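You operate a simulated robot arm through the tools that you are given. There is no shell and no other tool. Be economical: measure what you need, move in short steps, check, and stop when the job is done.

The job below is to be done with a simulated two-armed robot. You get a single attempt, and the scene is never put back.

JOB
Clamp the wide dark ring in the ring jig and scrub its rust off.
Fine: hold the jig while you throw its lever; use the orange pad and put it back; the ring stays clamped.

Only the result counts: the job must be done as asked and must still hold three seconds after the hand-in. Knocking over, shifting, dropping, spilling or breaking anything else fails it.

ROBOT AND FRAMES
Two 7-joint arms with two-finger parallel grippers on one trunk, on a base that drives. Base frame: it is fixed to the floor where the robot stands at the start and does not move with it; the origin is under the middle of the robot, x ahead of it, y to its left, z up. Lengths are in m, angles in rad, forces in N, time in s.
The left shoulder is at the start at [0.06, 0.143, 0.991], the right one opposite. With the tool pointing down near the work surface each hand reaches from about 0.32 to 0.74 m from the robot's upright axis, wherever it stands, measured 20 degrees to its own side. Places, roughly: nest of the ring jig [0.5, 0.2, 0.9]; lever of the ring jig [0.5, 0.2, 0.9]. Payload 1.57 kg a hand.
Tool frame (each hand has its own): the origin (TCP) lies between the finger pads and is the grasp point; the fingertips stand 0.03 m ahead of it; z points along the fingers, y is the line along which they close. Largest opening 0.11 m; finger width 0.024, thickness 0.012; the body of the gripper, 0.048 by 0.112 m, starts 0.078 m behind the TCP.
Orientation is that of the tool frame in the base frame, as a unit quaternion [x, y, z, w]. With the fingers straight down and closing along the base's y, the tool's x points along the base's -x, its y along +y and its z along -z.

CONTROLS
- The arms move only by the tool nudge_tool. It takes "left_increments", "right_increments" or both (then of equal length, played together; a hand with none holds still); each is a list of rows, each a list of 3 entries, a list of its own where there are three numbers: the finger opening in m, from 0 to 0.11, then the shift along the tool's x, y, z in units of 50 mm (1.0 is 50 mm), then the turn, a rotation vector about the tool's x, y, z in units of 4 degrees (1.0 is 4 degrees). In form: [[fingers, [x, y, z], [ax, ay, az]], ...]. A call has 1 to 12 rows; each row shifts and turns the commanded pose from where the row before left it, along the tool's axes as they then stand. A call with a number of a shift or a turn outside -1 to 1 is refused whole. A row lasts 0.2 s, in which the tool goes at most 0.05 m and 0.15 rad; a call with a longer step from one row to the next is refused whole, and so is a gripper value outside its range. Where a pose cannot be reached the arm comes as near as it can. A force on the tool above 40 N (or 10 N above the force at the start of the call, whichever is more), or a blocked arm, ends the call early, and 0.2 s more pass. Each finger travels about 0.045 m/s and halts on what it meets, pressing with about 28 N; the grip force reading is that of the motor and also rises with nothing between the fingers. The clock runs only during rows and for 0.2 s after the last one: add rows that do not move to give the fingers time. It gives the time, the measured TCP pose, the force on the tool (base axes), the opening and the grip force at its end, in the units of the frame above (readings bear some noise).
- Cameras (640 x 400 px; columns grow to the right, rows downward): "scene" is now at [0.0396, -0.0261, 1.594]; the picture's right is [-0.37, -0.93, 0.00], its down [-0.75, 0.30, -0.59] and it looks along [0.55, -0.22, -0.81] (base axes); focal length 267 px, centre (320, 200). "left" rides on the left gripper at [0.07, -0.016, -0.141] in its tool frame; the picture's right is [0.23, 0.97, 0.00], its down [-0.86, 0.20, -0.48] and it looks along [-0.47, 0.11, 0.88] (tool axes); focal length 222 px, centre (320, 200). "right" rides on the right gripper at [0.07, 0.016, -0.141] in its tool frame; the picture's right is [-0.23, 0.97, 0.00], its down [-0.86, -0.20, -0.48] and it looks along [-0.47, -0.11, 0.88] (tool axes); focal length 222 px, centre (320, 200). There is no depth. A picture from a camera that has moved, and an enlarged one, comes with that camera's place and axes in the base frame and with its lens.
- snapshot(camera): a new picture of that camera. No time passes.
- slide_trunk(by): slides the trunk up (or, below 0, down) by that many m; the arms and the scene camera ride with it, the base frame stays. It gives what a move gives, with no picture.
- steer(legs): drives the robot by 1 to 6 legs, each [ahead, left, turn to the left] in m, m and rad, along the robot's own axes; the way and the turn of a leg run together, so that a leg with both is an arc; at most 1.5 m and 3.142 rad a leg. The arms and the cameras ride along, it lands a little off, and it stops where it bumps. It gives what a move gives.
- pan_tilt(pan, tilt): turns the head with the scene camera to pan (to the left, within 1.501 rad either way) and tilt (down, from -0.506 to 1.204), counted from straight ahead of the robot. It gives what a move gives.
- close_up(camera, box): a new picture of the part [left, top, right, bottom] of that camera's present view, enlarged. No time passes.
- sign_off(): hands the job in; it is judged then, once.

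Work in short steps. Places have to be worked out from the pictures, the camera data and where the tool is seen: move nearer, look again, correct. Check each grasp and each placing, and mend what went wrong. You have 120 turns and 100 pictures in all, those below and enlarged ones among them. Open the grippers and draw the arms clear of the work before you hand the job in, unless the task says otherwise; then end with one line.

The tools are called after ">>>" by a JSON object that holds its "name" and its "arguments". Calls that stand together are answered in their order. nudge_tool: Moves the arms, as the interface text tells. Its arguments: {"type":"object","properties":{"left_increments":{"type":"array","items":{"type":"array"}},"right_increments":{"type":"array","items":{"type":"array"}}},"required":[]} The other tools are called the same way: slide_trunk (by) slides the trunk up or down; steer (legs) drives the base; pan_tilt (pan, tilt) turns the head that bears the scene camera; snapshot (camera) takes a picture; close_up (camera, box) takes an enlarged picture of a part of a camera's view; sign_off () hands the job in.

At the start:

```text
t: 0.0
left_position: [0.432, 0.1635, 1.1817]
left_ee_rot: [0.0, 1.0, 0.0, 0.001]
left_ft_force: [-0.4, 0.1, -0.3]
left_finger_gap: 0.1102
left_gripper_force: 0.0
right_position: [0.4851, -0.2659, 1.173]
right_ee_rot: [0.0, 1.0, 0.0, 0.001]
right_ft_force: [1.0, 0.5, 0.6]
right_finger_gap: 0.1103
right_gripper_force: 0.0
trunk travel left (down, up): [-0.59, 0.0]
robot x, y, heading: [0.0005, -0.0008, -0.001]
head pan, tilt: [-0.375, 0.944]
```

scene: 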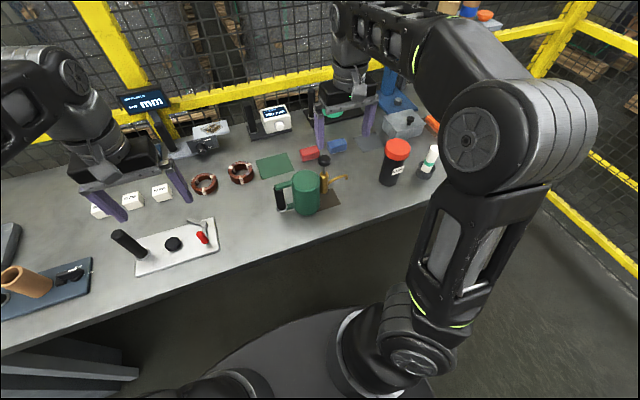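
right: 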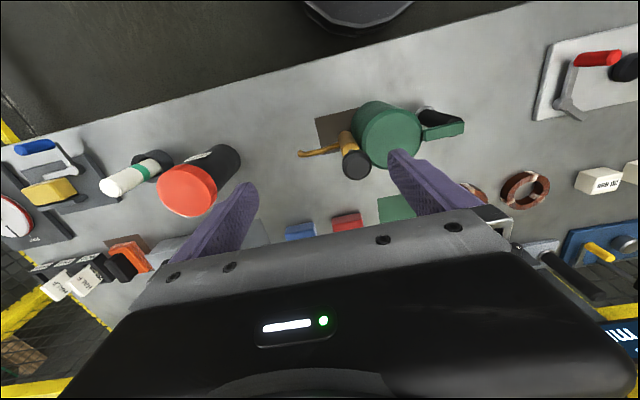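
left: 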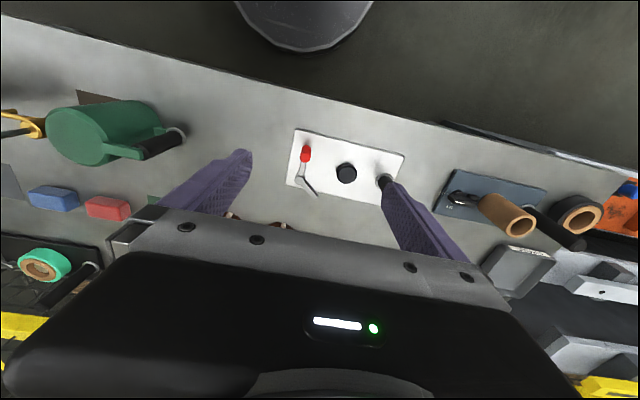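

I see a white plate with a black post, a dark nest and a red lever (the ring jig), with rings behind it. I'll enlarge the views to identify the rings, jig and pads.

>>> {"name": "close_up", "arguments": {"camera": "scene", "box": [80, 140, 280, 280]}}

>>> {"name": "close_up", "arguments": {"camera": "scene", "box": [230, 80, 450, 220]}}

>>> {"name": "pan_tilt", "arguments": {"pan": 0.5, "tilt": 0.8}}

```text
2.86 times, centred on (180, 210) of scene
camera zoom: at [0.0396, -0.0261, 1.594], right [-0.37, -0.93, 0.0], down [-0.75, 0.3, -0.59], along [0.55, -0.22, -0.81], focal length 762 px, centre (720, 171)
```

zoom: 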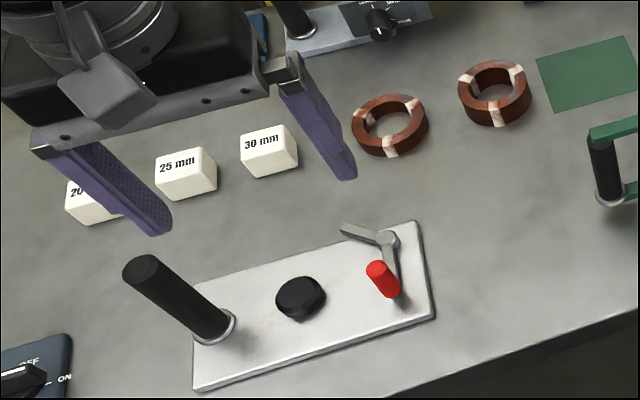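

```text
2.86 times, centred on (340, 150) of scene
camera zoom: at [0.0396, -0.0261, 1.594], right [-0.37, -0.93, 0.0], down [-0.75, 0.3, -0.59], along [0.55, -0.22, -0.81], focal length 762 px, centre (263, 343)
```

zoom: 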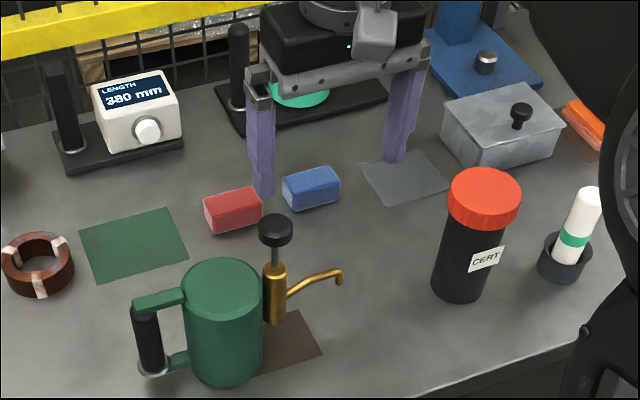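

```text
t: 1.2
left_position: [0.4308, 0.1636, 1.1821]
left_ee_rot: [-0.001, 1.0, 0.0, 0.001]
left_ft_force: [1.4, -0.3, -0.5]
left_finger_gap: 0.1099
left_gripper_force: 0.1
right_position: [0.485, -0.2645, 1.1725]
right_ee_rot: [-0.001, 1.0, 0.0, 0.001]
right_ft_force: [-0.2, 0.0, 0.0]
right_finger_gap: 0.1098
right_gripper_force: 0.1
trunk travel left (down, up): [-0.59, 0.0]
robot x, y, heading: [-0.0043, 0.0027, -0.003]
head pan, tilt: [0.499, 0.799]
```

Two ringed candidates so far, and an orange thing on the far right. I'll look left and right.

>>> {"name": "snapshot", "arguments": {"camera": "scene"}}

>>> {"name": "close_up", "arguments": {"camera": "right", "box": [0, 130, 200, 300]}}

>>> {"name": "close_up", "arguments": {"camera": "left", "box": [430, 120, 640, 300]}}

>>> {"name": "pan_tilt", "arguments": {"pan": -0.9, "tilt": 0.8}}

>>> {"name": "snapshot", "arguments": {"camera": "scene"}}

```text
94 pictures are left
camera scene: at [0.0426, 0.0392, 1.6052], right [0.48, -0.88, 0.0], down [-0.63, -0.34, -0.7], along [0.61, 0.33, -0.72], focal length 267 px, centre (320, 200)
```

scene: 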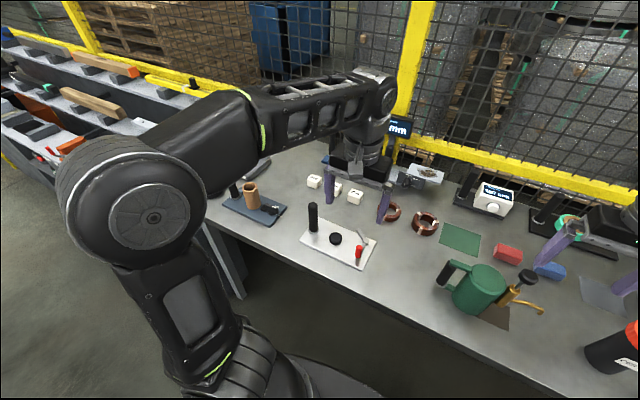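

```text
2.35 times, centred on (100, 215) of right
camera zoom: at [0.4162, -0.2495, 1.3141], right [0.23, 0.97, 0.0], down [0.85, -0.2, 0.48], along [0.47, -0.11, -0.88], focal length 523 px, centre (838, 165)
```

zoom: 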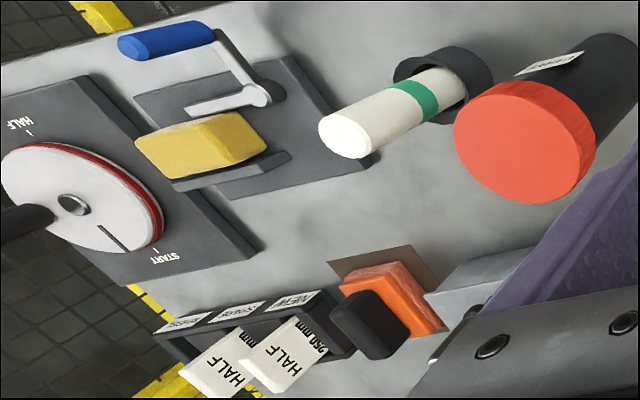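

```text
2.22 times, centred on (535, 210) of left
camera zoom: at [0.3607, 0.1472, 1.3213], right [-0.23, 0.97, 0.0], down [0.85, 0.2, 0.48], along [0.47, 0.11, -0.88], focal length 494 px, centre (-158, 178)
```

zoom: 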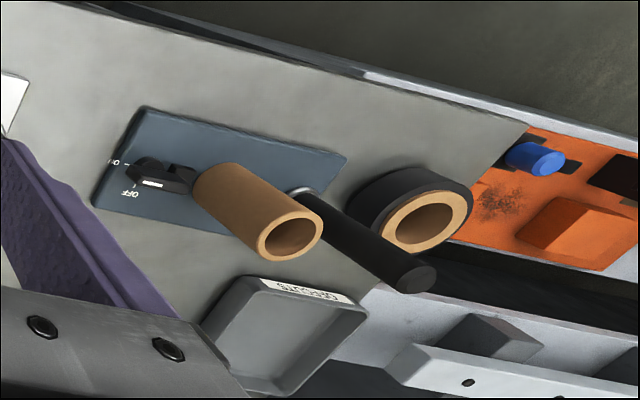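

```text
t: 2.7
left_position: [0.4315, 0.1648, 1.1817]
left_ee_rot: [0.0, 1.0, 0.001, 0.001]
left_ft_force: [-0.1, 0.6, -0.1]
left_finger_gap: 0.1097
left_gripper_force: 0.1
right_position: [0.4863, -0.2653, 1.1736]
right_ee_rot: [0.0, 1.0, -0.001, 0.001]
right_ft_force: [0.6, -0.5, 0.3]
right_finger_gap: 0.1102
right_gripper_force: 0.0
trunk travel left (down, up): [-0.59, 0.0]
robot x, y, heading: [0.0002, -0.001, -0.003]
head pan, tilt: [-0.901, 0.799]
```

```text
91 pictures are left
camera scene: at [0.0219, -0.0625, 1.6052], right [-0.78, -0.62, 0.0], down [-0.45, 0.56, -0.7], along [0.43, -0.55, -0.72], focal length 267 px, centre (320, 200)
```

scene: 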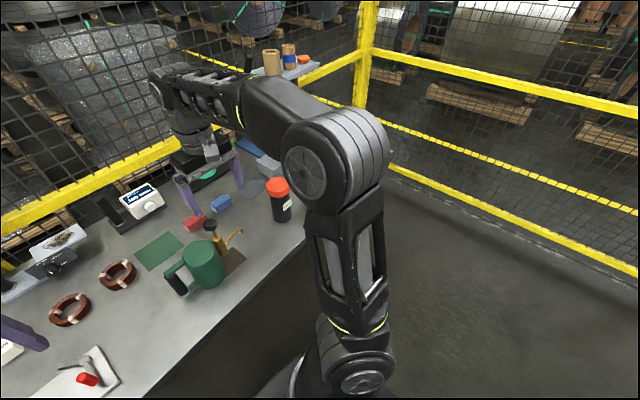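

Rings sit near (0.72, 0.12) and (0.72, 0.00), with the nest near (0.52, 0.23). I'll move the left hand to look down on both rings and compare their width and colour.

>>> {"name": "nudge_tool", "arguments": {"left_increments": [[0.11, [-0.6, -0.5, 0], [0, 0, 0]], [0.11, [-0.6, -0.5, 0], [0, 0, 0]], [0.11, [-0.6, -0.5, 0], [0, 0, 0]], [0.11, [-0.6, -0.5, 0], [0, 0, 0]]]}}

>>> {"name": "snapshot", "arguments": {"camera": "left"}}

>>> {"name": "pan_tilt", "arguments": {"pan": 0.2, "tilt": 0.95}}

>>> {"name": "snapshot", "arguments": {"camera": "scene"}}

```text
t: 3.7
left_position: [0.4697, 0.1329, 1.1818]
left_ee_rot: [0.0, 1.0, 0.0, 0.002]
left_ft_force: [-0.2, 0.3, 0.3]
left_finger_gap: 0.1099
left_gripper_force: 0.0
left hand out of reach, approached as far as the arm can: row 2, 3, 4
right_position: [0.4857, -0.2659, 1.1729]
right_ee_rot: [0.0, 1.0, 0.0, 0.001]
right_ft_force: [0.2, -0.1, 0.3]
right_finger_gap: 0.1101
right_gripper_force: 0.0
trunk travel left (down, up): [-0.59, 0.0]
robot x, y, heading: [-0.0005, 0.0001, 0.0]
head pan, tilt: [-0.901, 0.799]
```

```text
90 pictures are left
camera left: at [0.3983, 0.116, 1.3212], right [-0.23, 0.97, 0.0], down [0.85, 0.2, 0.48], along [0.47, 0.11, -0.88], focal length 222 px, centre (320, 200)
```

left: 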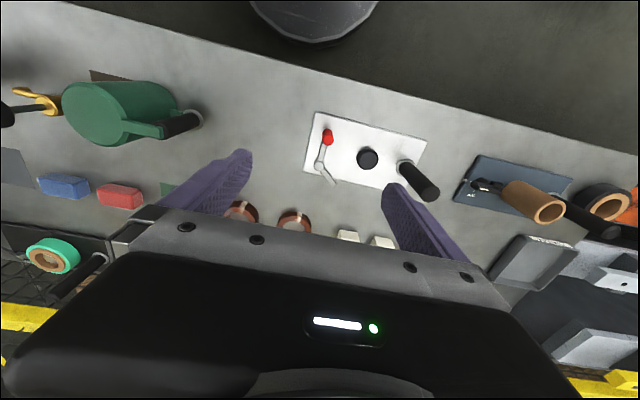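

```text
t: 5.0
left_position: [0.4692, 0.1313, 1.1811]
left_ee_rot: [0.0, 1.0, -0.001, 0.002]
left_ft_force: [0.1, 0.2, -0.7]
left_finger_gap: 0.1101
left_gripper_force: 0.0
right_position: [0.4875, -0.2647, 1.1723]
right_ee_rot: [0.001, 1.0, 0.0, 0.001]
right_ft_force: [-0.1, 0.9, -0.8]
right_finger_gap: 0.1104
right_gripper_force: 0.1
trunk travel left (down, up): [-0.59, 0.0]
robot x, y, heading: [-0.0021, -0.0017, 0.002]
head pan, tilt: [0.201, 0.949]
```

```text
89 pictures are left
camera scene: at [0.043, 0.0151, 1.5937], right [0.2, -0.98, 0.0], down [-0.8, -0.16, -0.58], along [0.57, 0.12, -0.81], focal length 267 px, centre (320, 200)
```

scene: 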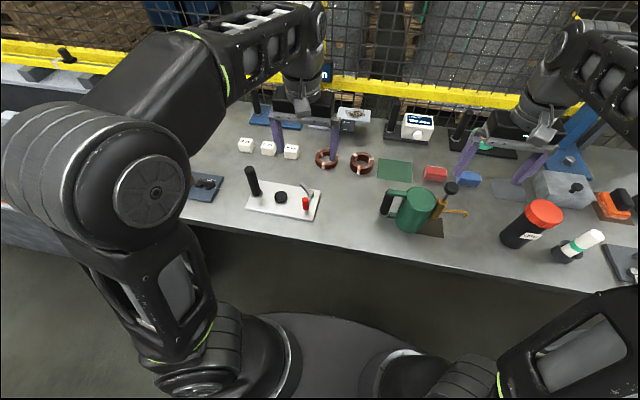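

Both rings are visible in the scene camera; I'll zoom in on them and on the jig.

>>> {"name": "close_up", "arguments": {"camera": "scene", "box": [300, 135, 390, 190]}}

>>> {"name": "close_up", "arguments": {"camera": "scene", "box": [235, 160, 335, 225]}}

>>> {"name": "close_up", "arguments": {"camera": "scene", "box": [520, 160, 640, 290]}}

```text
7.11 times, centred on (345, 162) of scene
camera zoom: at [0.043, 0.0151, 1.5937], right [0.2, -0.98, 0.0], down [-0.8, -0.16, -0.58], along [0.57, 0.12, -0.81], focal length 1896 px, centre (142, 467)
```

zoom: 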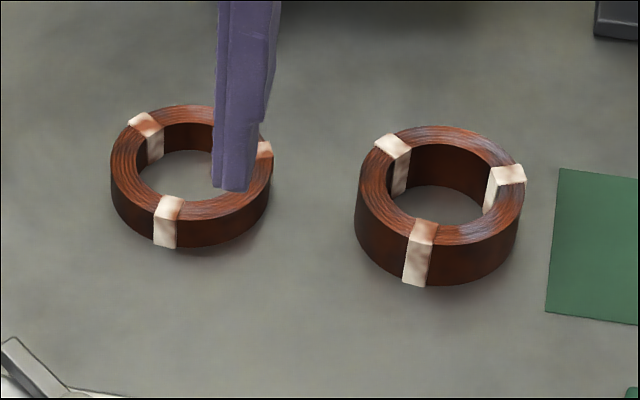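

```text
6.15 times, centred on (285, 192) of scene
camera zoom: at [0.043, 0.0151, 1.5937], right [0.2, -0.98, 0.0], down [-0.8, -0.16, -0.58], along [0.57, 0.12, -0.81], focal length 1640 px, centre (535, 246)
```

zoom: 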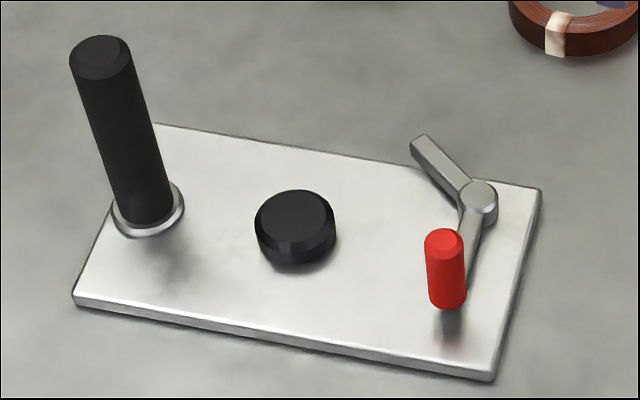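

```text
3.08 times, centred on (580, 225) of scene
camera zoom: at [0.043, 0.0151, 1.5937], right [0.2, -0.98, 0.0], down [-0.8, -0.16, -0.58], along [0.57, 0.12, -0.81], focal length 820 px, centre (-480, 123)
```

zoom: 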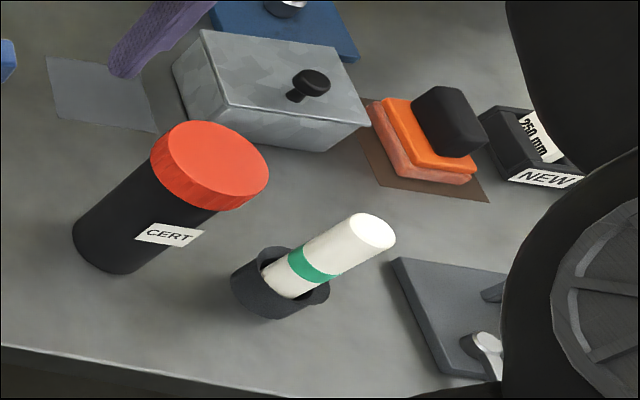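

Those two are wire coils with ties, not rusty rings, so I'll survey the rest of the cell.

>>> {"name": "pan_tilt", "arguments": {"pan": 1.0, "tilt": 0.6}}

>>> {"name": "snapshot", "arguments": {"camera": "scene"}}

>>> {"name": "pan_tilt", "arguments": {"pan": -0.6, "tilt": 0.6}}

>>> {"name": "snapshot", "arguments": {"camera": "scene"}}

>>> {"name": "close_up", "arguments": {"camera": "left", "box": [440, 130, 640, 290]}}

```text
t: 6.2
left_position: [0.4705, 0.133, 1.1812]
left_ee_rot: [0.0, 1.0, 0.0, 0.002]
left_ft_force: [0.4, -0.7, -0.3]
left_finger_gap: 0.1102
left_gripper_force: 0.0
right_position: [0.4857, -0.2644, 1.1734]
right_ee_rot: [0.0, 1.0, 0.0, 0.001]
right_ft_force: [-0.2, 0.3, 0.2]
right_finger_gap: 0.11
right_gripper_force: 0.1
trunk travel left (down, up): [-0.59, 0.0]
robot x, y, heading: [-0.002, 0.0027, -0.005]
head pan, tilt: [1.0, 0.6]
```

```text
85 pictures are left
camera scene: at [0.0196, 0.075, 1.6221], right [0.84, -0.54, 0.0], down [-0.31, -0.48, -0.82], along [0.45, 0.69, -0.57], focal length 267 px, centre (320, 200)
```

scene: 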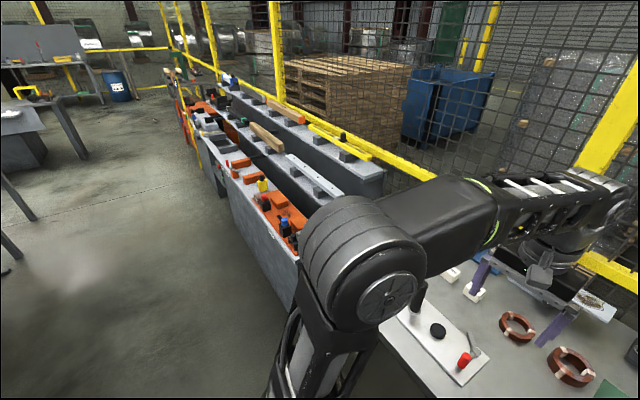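

```text
t: 7.8
left_position: [0.4697, 0.1323, 1.1812]
left_ee_rot: [0.0, 1.0, 0.0, 0.001]
left_ft_force: [0.5, -0.4, 0.0]
left_finger_gap: 0.11
left_gripper_force: 0.1
right_position: [0.487, -0.266, 1.1725]
right_ee_rot: [0.001, 1.0, 0.0, 0.001]
right_ft_force: [0.0, 1.1, -0.2]
right_finger_gap: 0.11
right_gripper_force: 0.0
trunk travel left (down, up): [-0.59, 0.0]
robot x, y, heading: [-0.0005, -0.0008, -0.005]
head pan, tilt: [-0.6, 0.6]
```

```text
84 pictures are left
camera scene: at [0.0447, -0.0492, 1.6221], right [-0.56, -0.83, 0.0], down [-0.47, 0.32, -0.83], along [0.68, -0.47, -0.56], focal length 267 px, centre (320, 200)
```

scene: 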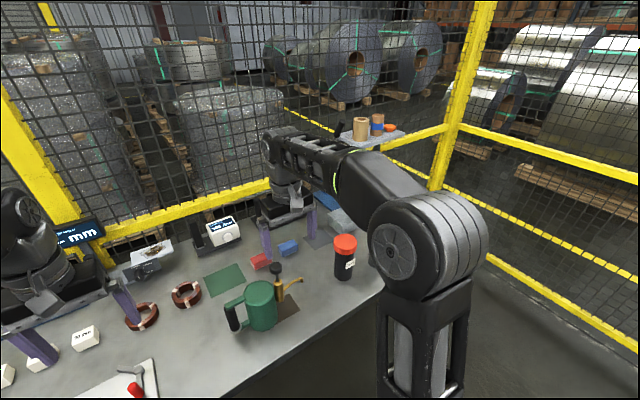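

```text
2.50 times, centred on (540, 210) of left
camera zoom: at [0.3986, 0.1159, 1.3211], right [-0.23, 0.97, 0.0], down [0.85, 0.2, 0.48], along [0.47, 0.11, -0.88], focal length 555 px, centre (-230, 175)
```

zoom: 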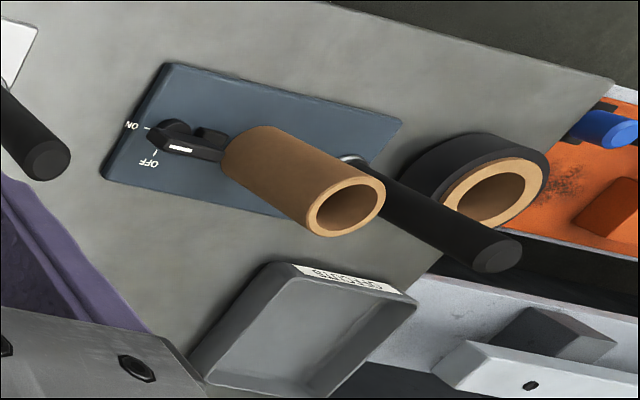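

Both coils show bluish steel under reddish rust, so they are probably the rings and differ in width. I'll move the left hand out of the line of sight and zoom in.

>>> {"name": "nudge_tool", "arguments": {"left_increments": [[0.11, [0.2, 0.8, 0], [0, 0, 0]], [0.11, [0.2, 0.8, 0], [0, 0, 0]], [0.11, [0.2, 0.8, 0], [0, 0, 0]]]}}

>>> {"name": "pan_tilt", "arguments": {"pan": 0.1, "tilt": 0.85}}

>>> {"name": "snapshot", "arguments": {"camera": "scene"}}

```text
t: 8.6
left_position: [0.4401, 0.2521, 1.1823]
left_ee_rot: [-0.001, 1.0, -0.001, 0.001]
left_ft_force: [0.2, 0.2, -0.1]
left_finger_gap: 0.1099
left_gripper_force: 0.0
right_position: [0.4863, -0.2643, 1.1723]
right_ee_rot: [0.0, 1.0, -0.001, 0.0]
right_ft_force: [-0.5, -0.9, -0.1]
right_finger_gap: 0.1102
right_gripper_force: 0.1
trunk travel left (down, up): [-0.59, 0.0]
robot x, y, heading: [0.0008, -0.0057, -0.0]
head pan, tilt: [-0.6, 0.6]
```

```text
t: 9.7
left_position: [0.4404, 0.2497, 1.182]
left_ee_rot: [0.0, 1.0, 0.0, 0.001]
left_ft_force: [-0.1, -0.2, 0.6]
left_finger_gap: 0.1098
left_gripper_force: 0.2
right_position: [0.4867, -0.2654, 1.1742]
right_ee_rot: [-0.001, 1.0, 0.0, 0.001]
right_ft_force: [-0.3, -0.1, 0.9]
right_finger_gap: 0.1098
right_gripper_force: 0.1
trunk travel left (down, up): [-0.59, 0.0]
robot x, y, heading: [-0.0043, -0.0012, 0.002]
head pan, tilt: [0.099, 0.85]
```

```text
82 pictures are left
camera scene: at [0.0496, 0.0083, 1.6012], right [0.1, -1.0, 0.0], down [-0.75, -0.07, -0.66], along [0.66, 0.07, -0.75], focal length 267 px, centre (320, 200)
```

scene: 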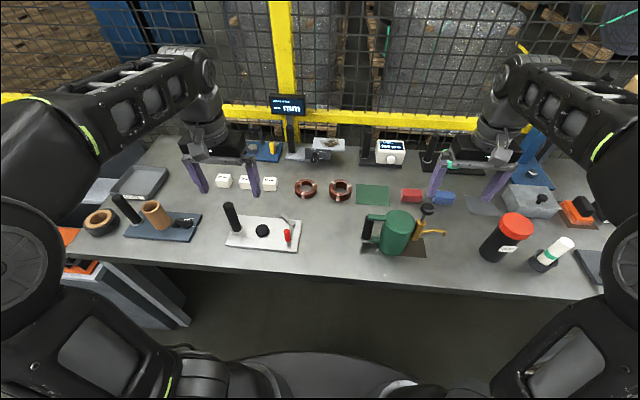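

>>> {"name": "close_up", "arguments": {"camera": "scene", "box": [285, 165, 365, 215]}}

>>> {"name": "close_up", "arguments": {"camera": "scene", "box": [70, 185, 210, 250]}}

>>> {"name": "close_up", "arguments": {"camera": "scene", "box": [245, 120, 460, 200]}}

```text
8.00 times, centred on (325, 190) of scene
camera zoom: at [0.0496, 0.0083, 1.6012], right [0.1, -1.0, 0.0], down [-0.75, -0.07, -0.66], along [0.66, 0.07, -0.75], focal length 2132 px, centre (280, 280)
```

zoom: 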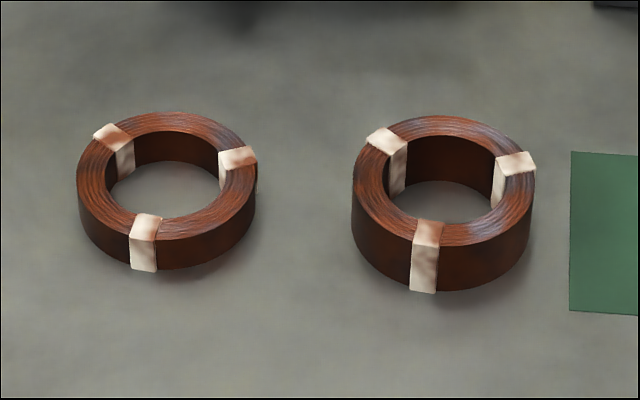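

```text
4.57 times, centred on (140, 218) of scene
camera zoom: at [0.0496, 0.0083, 1.6012], right [0.1, -1.0, 0.0], down [-0.75, -0.07, -0.66], along [0.66, 0.07, -0.75], focal length 1219 px, centre (1143, 120)
```

zoom: 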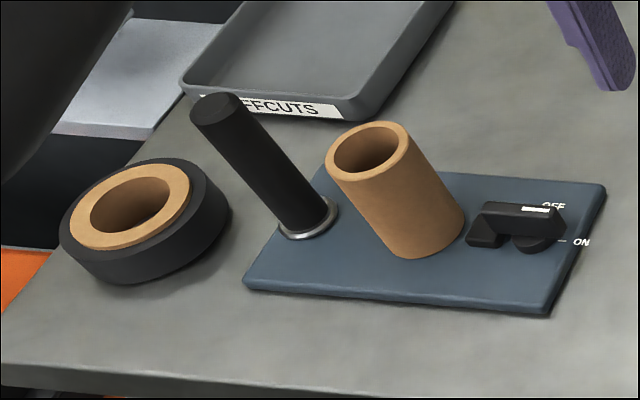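

```text
2.98 times, centred on (352, 160) of scene
camera zoom: at [0.0496, 0.0083, 1.6012], right [0.1, -1.0, 0.0], down [-0.75, -0.07, -0.66], along [0.66, 0.07, -0.75], focal length 794 px, centre (223, 319)
```

zoom: 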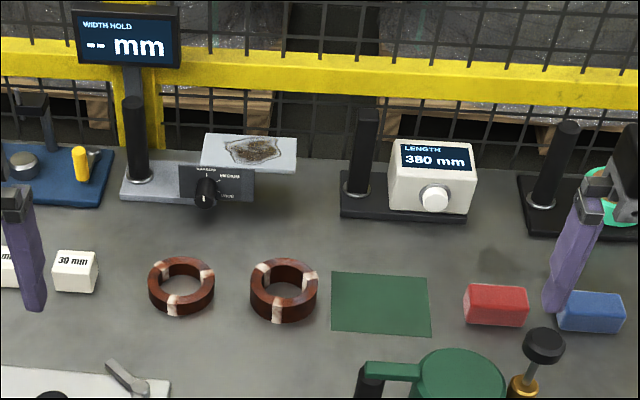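

The right-hand coil (about x 0.72, y 0.00) is clearly the wider (axially taller) one. The jig post is near (0.52, 0.327), z 0.89–1.01, and the red knob is near (0.486, 0.153). I'll drive left so the right hand reaches both ring and nest.

>>> {"name": "steer", "arguments": {"legs": [[0.0, 0.15, 0.0], [0.04, 0.0, 0.0]]}}

>>> {"name": "nudge_tool", "arguments": {"right_increments": [[0.11, [-0.2, 0.6, 0.2], [0, 0, 0]], [0.11, [-0.2, 0.6, 0.2], [0, 0, 0]], [0.11, [-0.2, 0.6, 0.2], [0, 0, 0]], [0.11, [-0.2, 0.6, 0.2], [0, 0, 0]]]}}

>>> {"name": "snapshot", "arguments": {"camera": "right"}}

```text
t: 11.6
left_position: [0.4815, 0.3989, 1.181]
left_ee_rot: [0.0, 1.0, 0.0, 0.0]
left_ft_force: [0.8, 1.1, -0.7]
left_finger_gap: 0.11
left_gripper_force: 0.0
right_position: [0.5271, -0.1163, 1.1728]
right_ee_rot: [-0.001, 1.0, -0.001, 0.0]
right_ft_force: [0.4, -0.1, 0.2]
right_finger_gap: 0.11
right_gripper_force: 0.0
trunk travel left (down, up): [-0.59, 0.0]
robot x, y, heading: [0.0383, 0.1468, 0.002]
head pan, tilt: [0.099, 0.85]
```

```text
t: 12.6
left_position: [0.4786, 0.399, 1.1809]
left_ee_rot: [-0.001, 1.0, 0.0, 0.0]
left_ft_force: [-0.2, -0.5, -0.6]
left_finger_gap: 0.1097
left_gripper_force: 0.1
right_position: [0.5675, 0.0032, 1.1315]
right_ee_rot: [0.001, 1.0, 0.0, 0.0]
right_ft_force: [0.0, -0.9, -0.2]
right_finger_gap: 0.1099
right_gripper_force: 0.1
trunk travel left (down, up): [-0.59, 0.0]
robot x, y, heading: [0.0387, 0.1501, -0.001]
head pan, tilt: [0.099, 0.85]
```

```text
78 pictures are left
camera right: at [0.4976, 0.0183, 1.2735], right [0.23, 0.97, 0.0], down [0.85, -0.2, 0.48], along [0.47, -0.11, -0.88], focal length 222 px, centre (320, 200)
```

right: 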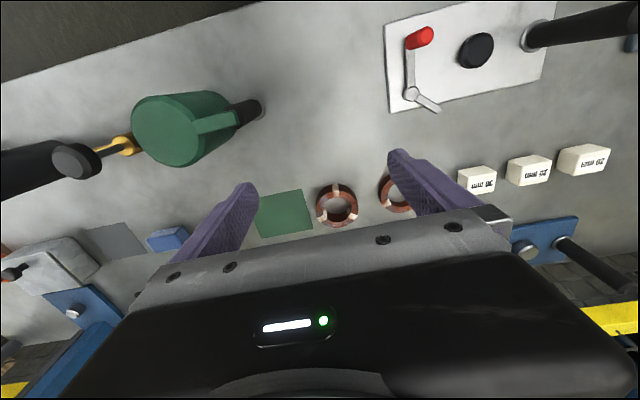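

The wide ring measures at about (0.714, 0.003). I'll bring the right hand above it and check again.

>>> {"name": "nudge_tool", "arguments": {"right_increments": [[0.11, [-0.586, 0, 0.5], [0, 0, 0]], [0.11, [-0.586, 0, 0.5], [0, 0, 0]], [0.11, [-0.586, 0, 0.5], [0, 0, 0]], [0.11, [-0.586, 0, 0.5], [0, 0, 0]], [0.11, [-0.586, 0, 0.5], [0, 0, 0]]]}}

>>> {"name": "snapshot", "arguments": {"camera": "right"}}

>>> {"name": "snapshot", "arguments": {"camera": "scene"}}

```text
t: 13.8
left_position: [0.4806, 0.3976, 1.1808]
left_ee_rot: [0.0, 1.0, 0.0, 0.0]
left_ft_force: [0.7, 0.8, 0.5]
left_finger_gap: 0.11
left_gripper_force: 0.0
right_position: [0.7136, 0.0034, 1.0053]
right_ee_rot: [0.0, 1.0, 0.0, 0.001]
right_ft_force: [0.8, 0.1, 0.0]
right_finger_gap: 0.1098
right_gripper_force: 0.0
trunk travel left (down, up): [-0.59, 0.0]
robot x, y, heading: [0.0381, 0.147, 0.003]
head pan, tilt: [0.099, 0.85]
```

```text
77 pictures are left
camera right: at [0.6432, 0.0193, 1.1469], right [0.23, 0.97, 0.0], down [0.85, -0.2, 0.48], along [0.47, -0.11, -0.88], focal length 222 px, centre (320, 200)
```

right: 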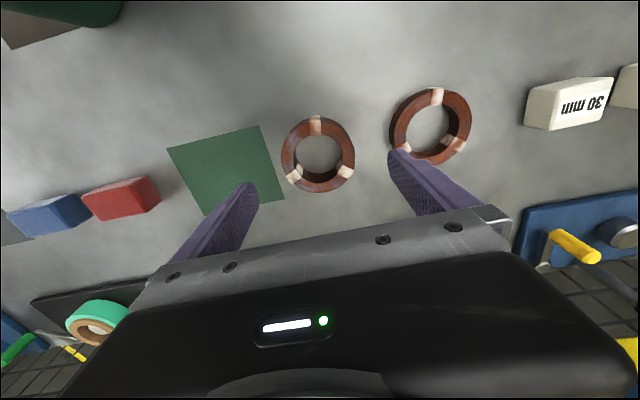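

```text
76 pictures are left
camera scene: at [0.0901, 0.1562, 1.6012], right [0.1, -0.99, 0.0], down [-0.75, -0.07, -0.66], along [0.66, 0.07, -0.75], focal length 267 px, centre (320, 200)
```

scene: 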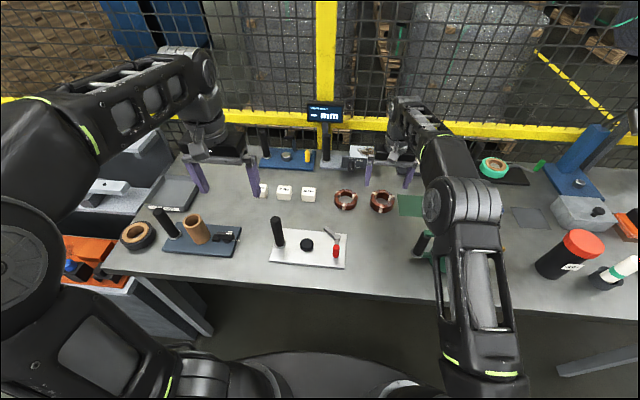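

The ring centre is confirmed at (0.716, 0.000). I'll descend around it and close the fingers.

>>> {"name": "nudge_tool", "arguments": {"right_increments": [[0.11, [-0.03, -0.03, 0.6], [0, 0, 0]], [0.11, [-0.03, -0.03, 0.6], [0, 0, 0]], [0.11, [0, 0, 0.6], [0, 0, 0]], [0.11, [0, 0, 0], [0, 0, 0]], [0.07, [0, 0, 0], [0, 0, 0]], [0.07, [0, 0, 0], [0, 0, 0]], [0.07, [0, 0, 0], [0, 0, 0]], [0.07, [0, 0, 0], [0, 0, 0]]]}}

>>> {"name": "snapshot", "arguments": {"camera": "right"}}

```text
t: 15.6
left_position: [0.4807, 0.3972, 1.1822]
left_ee_rot: [0.0, 1.0, 0.0, 0.001]
left_ft_force: [-0.3, 0.9, -0.8]
left_finger_gap: 0.1099
left_gripper_force: 0.1
right_position: [0.7159, 0.0015, 0.9173]
right_ee_rot: [0.0, 1.0, 0.0, 0.001]
right_ft_force: [0.8, 0.8, 0.4]
right_finger_gap: 0.0811
right_gripper_force: 28.1
trunk travel left (down, up): [-0.59, 0.0]
robot x, y, heading: [0.0381, 0.1485, 0.001]
head pan, tilt: [0.099, 0.85]
```

```text
75 pictures are left
camera right: at [0.6451, 0.0173, 1.0596], right [0.23, 0.97, 0.0], down [0.85, -0.2, 0.48], along [0.47, -0.11, -0.88], focal length 222 px, centre (320, 200)
```

right: 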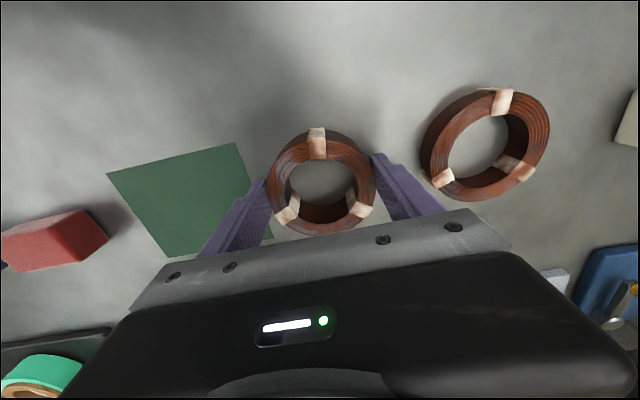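

Grasp confirmed (0.081 gap, 28 N). I'll lift, and move the left hand outward so it is clear.

>>> {"name": "nudge_tool", "arguments": {"right_increments": [[0.07, [0, 0, -0.4], [0, 0, 0]], [0.07, [0, 0, -0.8], [0, 0, 0]], [0.07, [0, 0, -0.8], [0, 0, 0]], [0.07, [0, 0, -0.8], [0, 0, 0]], [0.07, [0, 0, -0.6], [0, 0, 0]]], "left_increments": [[0.11, [0, 0.4, 0], [0, 0, 0]], [0.11, [0, 0.4, 0], [0, 0, 0]], [0.11, [0, 0.4, 0], [0, 0, 0]], [0.11, [0, 0.4, 0], [0, 0, 0]], [0.11, [0, 0.2, 0], [0, 0, 0]]]}}

>>> {"name": "nudge_tool", "arguments": {"right_increments": [[0.07, [0.49, 0.6, 0], [0, 0, 0]], [0.07, [0.49, 0.6, 0], [0, 0, 0]], [0.07, [0.49, 0.6, 0], [0, 0, 0]], [0.07, [0.49, 0.6, 0], [0, 0, 0]], [0.07, [0.49, 0.6, 0], [0, 0, 0]], [0.07, [0.49, 0.6, 0], [0, 0, 0]], [0.07, [0.49, 0.6, 0], [0, 0, 0]], [0.07, [0.49, 0.6, 0], [0, 0, 0]]]}}

>>> {"name": "snapshot", "arguments": {"camera": "right"}}

>>> {"name": "snapshot", "arguments": {"camera": "scene"}}

```text
t: 16.8
left_position: [0.4789, 0.4863, 1.1832]
left_ee_rot: [0.0, 1.0, 0.0, 0.001]
left_ft_force: [0.0, 0.1, 0.2]
left_finger_gap: 0.1099
left_gripper_force: 0.1
right_position: [0.7159, 0.0019, 1.0099]
right_ee_rot: [0.0, 1.0, 0.0, 0.0]
right_ft_force: [0.3, 0.0, -0.1]
right_finger_gap: 0.0704
right_gripper_force: 0.0
right hand out of reach, approached as far as the arm can: row 3, 4, 5
trunk travel left (down, up): [-0.59, 0.0]
robot x, y, heading: [0.0417, 0.1492, 0.001]
head pan, tilt: [0.099, 0.85]
```

```text
t: 18.6
left_position: [0.4794, 0.4887, 1.1826]
left_ee_rot: [0.0, 1.0, 0.0, 0.001]
left_ft_force: [0.7, 0.3, 0.5]
left_finger_gap: 0.11
left_gripper_force: 0.1
right_position: [0.52, 0.2407, 1.0064]
right_ee_rot: [0.0, 1.0, -0.001, 0.001]
right_ft_force: [0.1, -0.5, 0.4]
right_finger_gap: 0.0698
right_gripper_force: 0.0
trunk travel left (down, up): [-0.59, 0.0]
robot x, y, heading: [0.0414, 0.1475, -0.003]
head pan, tilt: [0.099, 0.85]
```

```text
74 pictures are left
camera right: at [0.4492, 0.2572, 1.1474], right [0.23, 0.97, 0.0], down [0.85, -0.2, 0.48], along [0.47, -0.11, -0.88], focal length 222 px, centre (320, 200)
```

right: 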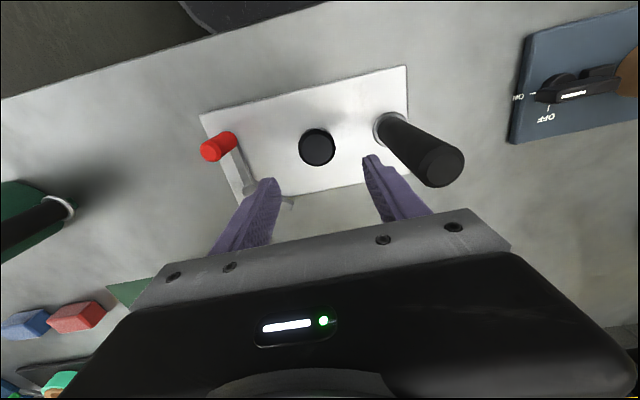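

```text
73 pictures are left
camera scene: at [0.0878, 0.157, 1.6012], right [0.1, -0.99, 0.0], down [-0.75, -0.08, -0.66], along [0.66, 0.07, -0.75], focal length 267 px, centre (320, 200)
```

scene: 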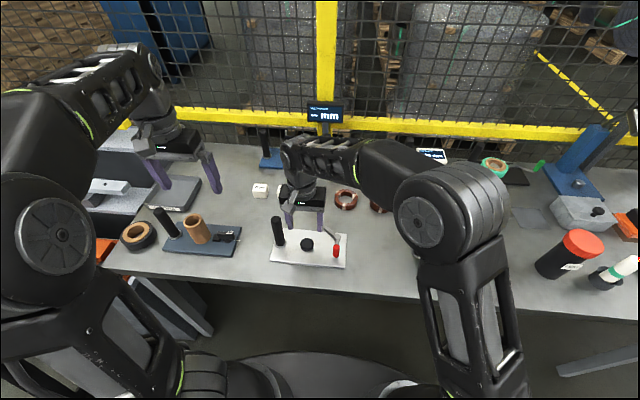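

The gap fell to 0.070 with no force, so the ring slipped out during the lift. I'll check where it is now.

>>> {"name": "close_up", "arguments": {"camera": "scene", "box": [320, 175, 420, 235]}}

>>> {"name": "nudge_tool", "arguments": {"right_increments": [[0.11, [-0.49, -0.6, 0], [0, 0, 0]], [0.11, [-0.49, -0.6, 0], [0, 0, 0]], [0.11, [-0.49, -0.6, 0], [0, 0, 0]], [0.11, [-0.49, -0.6, 0], [0, 0, 0]], [0.11, [-0.49, -0.6, 0], [0, 0, 0]], [0.11, [-0.49, -0.6, 0], [0, 0, 0]], [0.11, [-0.49, -0.6, 0], [0, 0, 0]], [0.11, [0, -0.6, 0], [0, 0, 0]]]}}

>>> {"name": "snapshot", "arguments": {"camera": "right"}}

>>> {"name": "snapshot", "arguments": {"camera": "scene"}}

```text
6.40 times, centred on (370, 205) of scene
camera zoom: at [0.0878, 0.157, 1.6012], right [0.1, -0.99, 0.0], down [-0.75, -0.08, -0.66], along [0.66, 0.07, -0.75], focal length 1706 px, centre (0, 168)
```

zoom: 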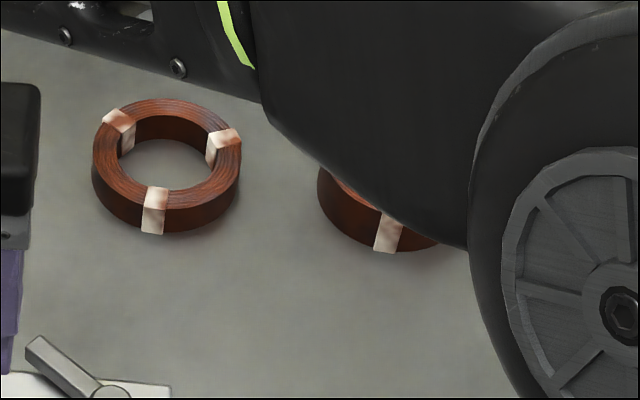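

```text
t: 20.4
left_position: [0.4798, 0.4868, 1.1839]
left_ee_rot: [0.0, 1.0, 0.0, 0.001]
left_ft_force: [-0.2, 0.4, 0.1]
left_finger_gap: 0.1098
left_gripper_force: 0.0
right_position: [0.6912, -0.0019, 1.0099]
right_ee_rot: [0.0, 1.0, 0.0, 0.001]
right_ft_force: [-0.4, -0.2, -0.9]
right_finger_gap: 0.1098
right_gripper_force: 0.1
trunk travel left (down, up): [-0.59, 0.0]
robot x, y, heading: [0.0395, 0.1488, 0.001]
head pan, tilt: [0.099, 0.85]
```

```text
71 pictures are left
camera right: at [0.6211, 0.0133, 1.1506], right [0.23, 0.97, 0.0], down [0.85, -0.2, 0.48], along [0.47, -0.11, -0.88], focal length 222 px, centre (320, 200)
```

right: 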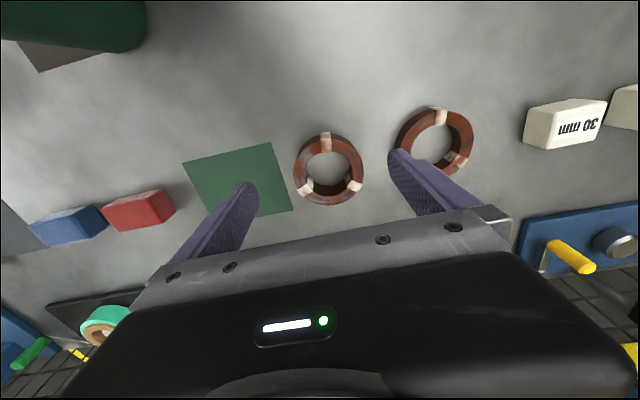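

```text
70 pictures are left
camera scene: at [0.088, 0.1554, 1.6012], right [0.1, -0.99, 0.0], down [-0.75, -0.07, -0.66], along [0.66, 0.07, -0.75], focal length 267 px, centre (320, 200)
```

scene: 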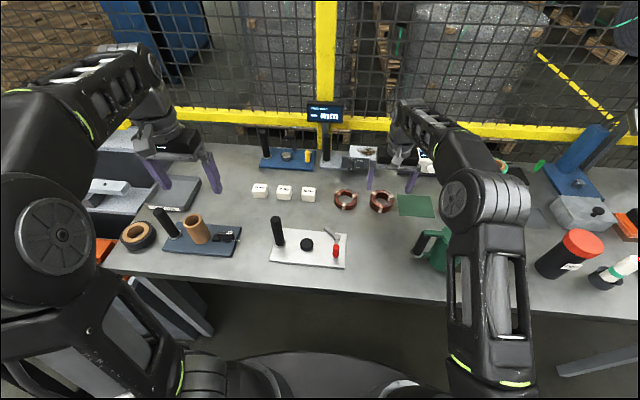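

The ring is unmoved at (0.714, 0.001). I'll regrasp deeper, command the fingers fully closed for full force, and lift slowly.

>>> {"name": "nudge_tool", "arguments": {"right_increments": [[0.11, [-0.46, 0.06, 0.6], [0, 0, 0]], [0.11, [0, 0, 0.6], [0, 0, 0]], [0.11, [0, 0, 0.5], [0, 0, 0]], [0.11, [0, 0, 0.25], [0, 0, 0]], [0.11, [0, 0, 0], [0, 0, 0]], [0.0, [0, 0, 0], [0, 0, 0]], [0.0, [0, 0, 0], [0, 0, 0]], [0.0, [0, 0, 0], [0, 0, 0]], [0.0, [0, 0, 0], [0, 0, 0]], [0.0, [0, 0, 0], [0, 0, 0]]]}}

>>> {"name": "nudge_tool", "arguments": {"right_increments": [[0.0, [0, 0, -0.15], [0, 0, 0]], [0.0, [0, 0, -0.15], [0, 0, 0]], [0.0, [0, 0, -0.15], [0, 0, 0]], [0.0, [0, 0, -0.15], [0, 0, 0]]]}}

>>> {"name": "snapshot", "arguments": {"camera": "right"}}

```text
t: 22.6
left_position: [0.4787, 0.4876, 1.1841]
left_ee_rot: [0.0, 1.0, 0.0, 0.001]
left_ft_force: [0.0, 0.0, 1.0]
left_finger_gap: 0.1103
left_gripper_force: 0.1
right_position: [0.7122, 0.0025, 0.9107]
right_ee_rot: [0.0, 1.0, -0.001, 0.001]
right_ft_force: [-0.2, -0.1, -0.1]
right_finger_gap: 0.0813
right_gripper_force: 28.0
trunk travel left (down, up): [-0.59, 0.0]
robot x, y, heading: [0.0367, 0.1472, 0.002]
head pan, tilt: [0.099, 0.85]
```

```text
t: 23.6
left_position: [0.4806, 0.4875, 1.1822]
left_ee_rot: [0.0, 1.0, 0.0, 0.001]
left_ft_force: [0.2, 0.6, 0.2]
left_finger_gap: 0.1098
left_gripper_force: 0.1
right_position: [0.7144, 0.0024, 0.9423]
right_ee_rot: [0.0, 1.0, 0.0, 0.001]
right_ft_force: [0.3, 0.5, -2.0]
right_finger_gap: 0.0811
right_gripper_force: 27.8
trunk travel left (down, up): [-0.59, 0.0]
robot x, y, heading: [0.0398, 0.1462, 0.001]
head pan, tilt: [0.099, 0.85]
```

```text
69 pictures are left
camera right: at [0.6432, 0.0182, 1.082], right [0.23, 0.97, 0.0], down [0.85, -0.2, 0.48], along [0.47, -0.11, -0.88], focal length 222 px, centre (320, 200)
```

right: 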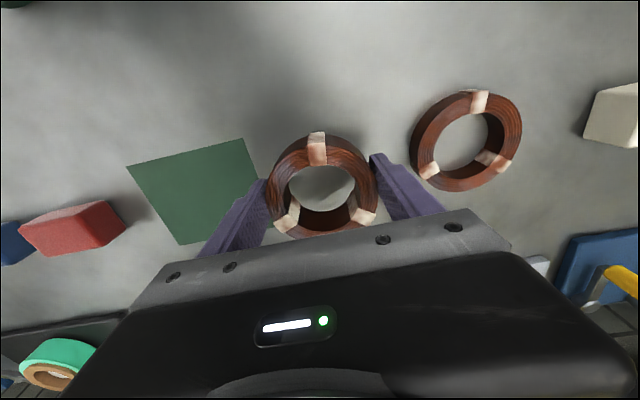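

Ring held. I'll carry it back and up slowly, then over the nest.

>>> {"name": "nudge_tool", "arguments": {"right_increments": [[0.0, [0.3, 0, -0.2], [0, 0, 0]], [0.0, [0.3, 0, -0.2], [0, 0, 0]], [0.0, [0.3, 0, -0.2], [0, 0, 0]], [0.0, [0.3, 0, -0.2], [0, 0, 0]], [0.0, [0.3, 0.2, -0.2], [0, 0, 0]], [0.0, [0.3, 0.4, -0.2], [0, 0, 0]], [0.0, [0.3, 0.4, -0.2], [0, 0, 0]], [0.0, [0.3, 0.4, -0.2], [0, 0, 0]], [0.0, [0.3, 0.4, 0], [0, 0, 0]], [0.0, [0.3, 0.4, 0], [0, 0, 0]], [0.0, [0.3, 0.4, 0], [0, 0, 0]], [0.0, [0.3, 0.4, 0], [0, 0, 0]]]}}

>>> {"name": "nudge_tool", "arguments": {"right_increments": [[0.0, [0.2, 0.4, 0], [0, 0, 0]], [0.0, [0.1, 0.4, 0], [0, 0, 0]], [0.0, [0.1, 0.4, 0], [0, 0, 0]], [0.0, [0, 0.4, 0], [0, 0, 0]], [0.0, [0, 0.1, 0], [0, 0, 0]], [0.0, [0, 0, 0], [0, 0, 0]]]}}

>>> {"name": "snapshot", "arguments": {"camera": "right"}}

```text
t: 26.1
left_position: [0.4792, 0.4876, 1.1836]
left_ee_rot: [0.0, 1.0, 0.0, 0.001]
left_ft_force: [-0.6, 0.1, -0.8]
left_finger_gap: 0.11
left_gripper_force: 0.0
right_position: [0.5357, 0.1544, 1.0195]
right_ee_rot: [0.0, 1.0, 0.0, 0.001]
right_ft_force: [-0.4, -0.4, -1.4]
right_finger_gap: 0.0811
right_gripper_force: 28.1
trunk travel left (down, up): [-0.59, 0.0]
robot x, y, heading: [0.0331, 0.1442, -0.0]
head pan, tilt: [0.099, 0.85]
```

```text
t: 27.6
left_position: [0.4793, 0.4888, 1.1817]
left_ee_rot: [0.0, 1.0, 0.0, 0.001]
left_ft_force: [0.7, -0.4, 0.5]
left_finger_gap: 0.11
left_gripper_force: 0.0
right_position: [0.5147, 0.2375, 1.0189]
right_ee_rot: [0.0, 1.0, -0.001, 0.001]
right_ft_force: [0.3, 1.0, -1.6]
right_finger_gap: 0.0812
right_gripper_force: 27.9
trunk travel left (down, up): [-0.59, 0.0]
robot x, y, heading: [0.0361, 0.1478, 0.002]
head pan, tilt: [0.099, 0.85]
```

```text
68 pictures are left
camera right: at [0.4442, 0.2533, 1.1609], right [0.23, 0.97, 0.0], down [0.85, -0.2, 0.48], along [0.47, -0.11, -0.88], focal length 222 px, centre (320, 200)
```

right: 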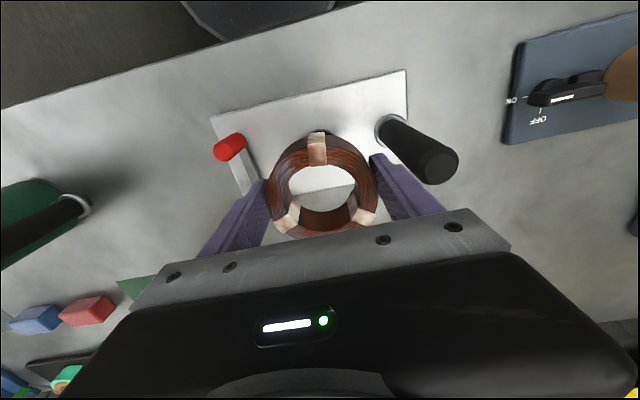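

Ring is above the nest. I need its centre relative to the TCP precisely, so I'll enlarge the view.

>>> {"name": "close_up", "arguments": {"camera": "right", "box": [240, 110, 400, 250]}}

>>> {"name": "close_up", "arguments": {"camera": "scene", "box": [255, 190, 355, 270]}}

```text
2.86 times, centred on (320, 180) of right
camera zoom: at [0.4442, 0.2533, 1.1609], right [0.23, 0.97, 0.0], down [0.85, -0.2, 0.48], along [0.47, -0.11, -0.88], focal length 635 px, centre (320, 257)
```

zoom: 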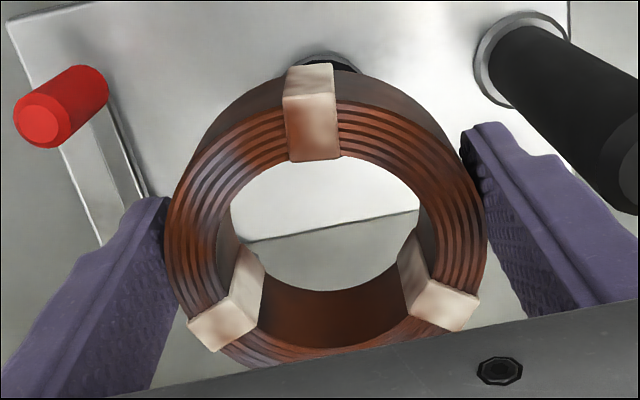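

```text
5.00 times, centred on (305, 230) of scene
camera zoom: at [0.0887, 0.1564, 1.6012], right [0.1, -0.99, 0.0], down [-0.75, -0.07, -0.66], along [0.66, 0.07, -0.75], focal length 1333 px, centre (395, 50)
```

zoom: 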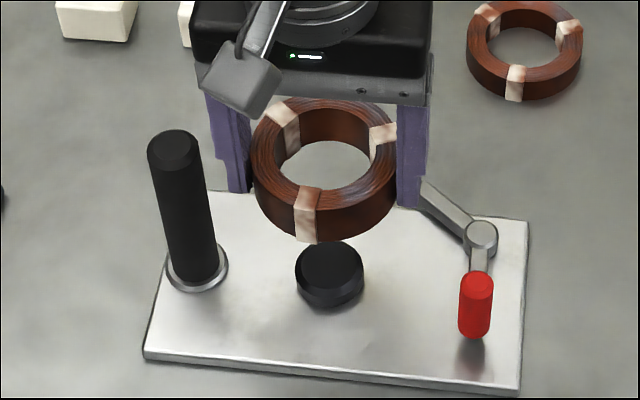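

Ring is centred on the TCP, and both cameras, corrected, put the boss at (0.5135, 0.239). I'll lower to just above the boss and check.

>>> {"name": "nudge_tool", "arguments": {"right_increments": [[0.0, [0.02, 0.03, 0.4], [0, 0, 0]], [0.0, [0, 0, 0.4], [0, 0, 0]], [0.0, [0, 0, 0.4], [0, 0, 0]], [0.0, [0, 0, 0.2], [0, 0, 0]], [0.0, [0, 0, 0], [0, 0, 0]]]}}

>>> {"name": "close_up", "arguments": {"camera": "right", "box": [240, 110, 400, 250]}}

>>> {"name": "close_up", "arguments": {"camera": "scene", "box": [255, 190, 355, 270]}}

```text
t: 28.8
left_position: [0.4797, 0.4873, 1.1826]
left_ee_rot: [0.0, 1.0, 0.0, 0.001]
left_ft_force: [-1.0, -0.1, 1.6]
left_finger_gap: 0.1098
left_gripper_force: 0.0
right_position: [0.5125, 0.2402, 0.9493]
right_ee_rot: [0.0, 1.0, 0.001, 0.0]
right_ft_force: [0.0, -0.3, -1.5]
right_finger_gap: 0.0811
right_gripper_force: 27.7
trunk travel left (down, up): [-0.59, 0.0]
robot x, y, heading: [0.0379, 0.1466, -0.001]
head pan, tilt: [0.099, 0.85]
```

```text
2.86 times, centred on (320, 180) of right
camera zoom: at [0.442, 0.2556, 1.09], right [0.23, 0.97, 0.0], down [0.85, -0.2, 0.48], along [0.47, -0.11, -0.88], focal length 635 px, centre (320, 257)
```

zoom: 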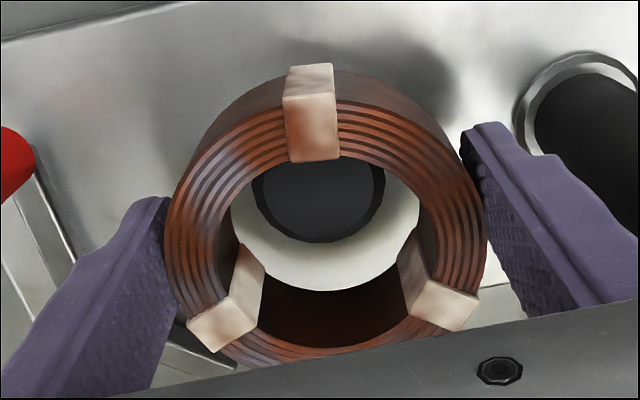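

```text
5.00 times, centred on (305, 230) of scene
camera zoom: at [0.0886, 0.1563, 1.6012], right [0.1, -0.99, 0.0], down [-0.75, -0.07, -0.66], along [0.66, 0.07, -0.75], focal length 1333 px, centre (395, 50)
```

zoom: 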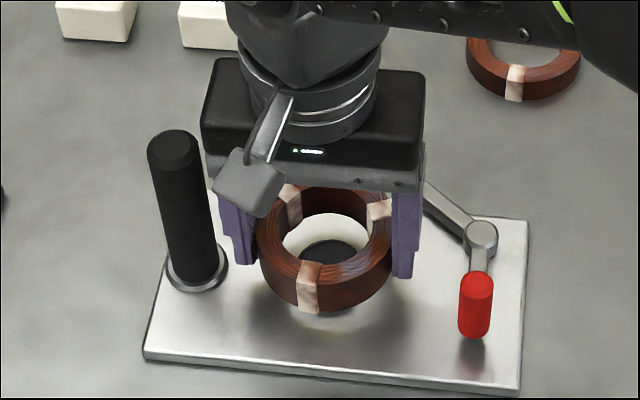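

Boss appears at about (0.515, 0.238) with ring at (0.5128, 0.2405). I'll correct by 2 mm and lower onto the nest.

>>> {"name": "nudge_tool", "arguments": {"right_increments": [[0.0, [-0.04, -0.045, 0], [0, 0, 0]], [0.0, [0, 0, 0.15], [0, 0, 0]], [0.0, [0, 0, 0.15], [0, 0, 0]], [0.0, [0, 0, 0.14], [0, 0, 0]], [0.0, [0, 0, 0.08], [0, 0, 0]], [0.0, [0, 0, 0], [0, 0, 0]]]}}

>>> {"name": "close_up", "arguments": {"camera": "scene", "box": [255, 190, 355, 270]}}

>>> {"name": "close_up", "arguments": {"camera": "right", "box": [240, 110, 400, 250]}}

```text
t: 30.1
left_position: [0.48, 0.4877, 1.1835]
left_ee_rot: [0.001, 1.0, 0.0, 0.001]
left_ft_force: [0.9, 0.2, -0.1]
left_finger_gap: 0.11
left_gripper_force: 0.0
right_position: [0.5146, 0.2372, 0.9233]
right_ee_rot: [-0.001, 1.0, -0.001, 0.001]
right_ft_force: [0.4, 0.5, -1.9]
right_finger_gap: 0.081
right_gripper_force: 27.3
trunk travel left (down, up): [-0.59, 0.0]
robot x, y, heading: [0.0375, 0.1473, 0.0]
head pan, tilt: [0.099, 0.85]
```

```text
5.00 times, centred on (305, 230) of scene
camera zoom: at [0.0886, 0.1563, 1.6012], right [0.1, -0.99, 0.0], down [-0.75, -0.07, -0.66], along [0.66, 0.07, -0.75], focal length 1333 px, centre (395, 50)
```

zoom: 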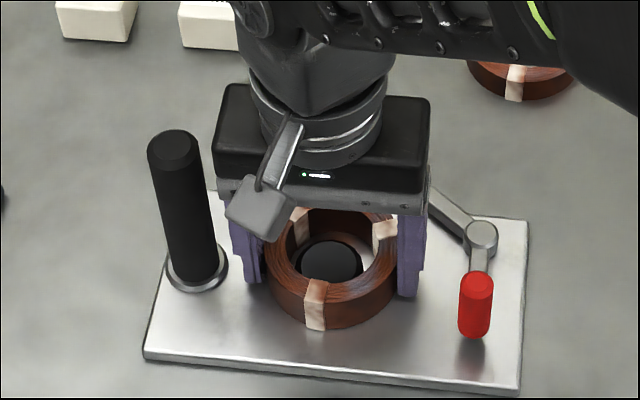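

```text
2.86 times, centred on (320, 180) of right
camera zoom: at [0.4453, 0.2529, 1.065], right [0.23, 0.97, 0.0], down [0.85, -0.2, 0.48], along [0.47, -0.11, -0.88], focal length 635 px, centre (320, 257)
```

zoom: 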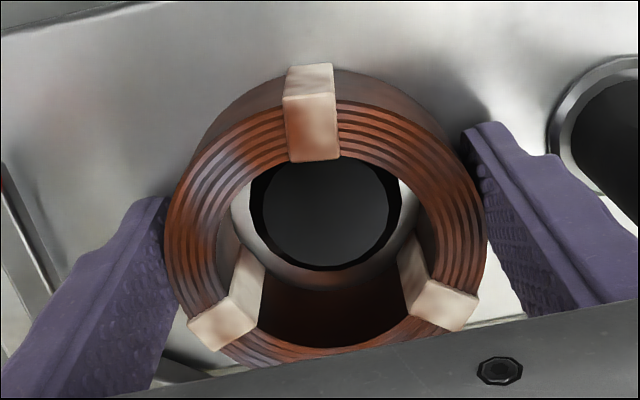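

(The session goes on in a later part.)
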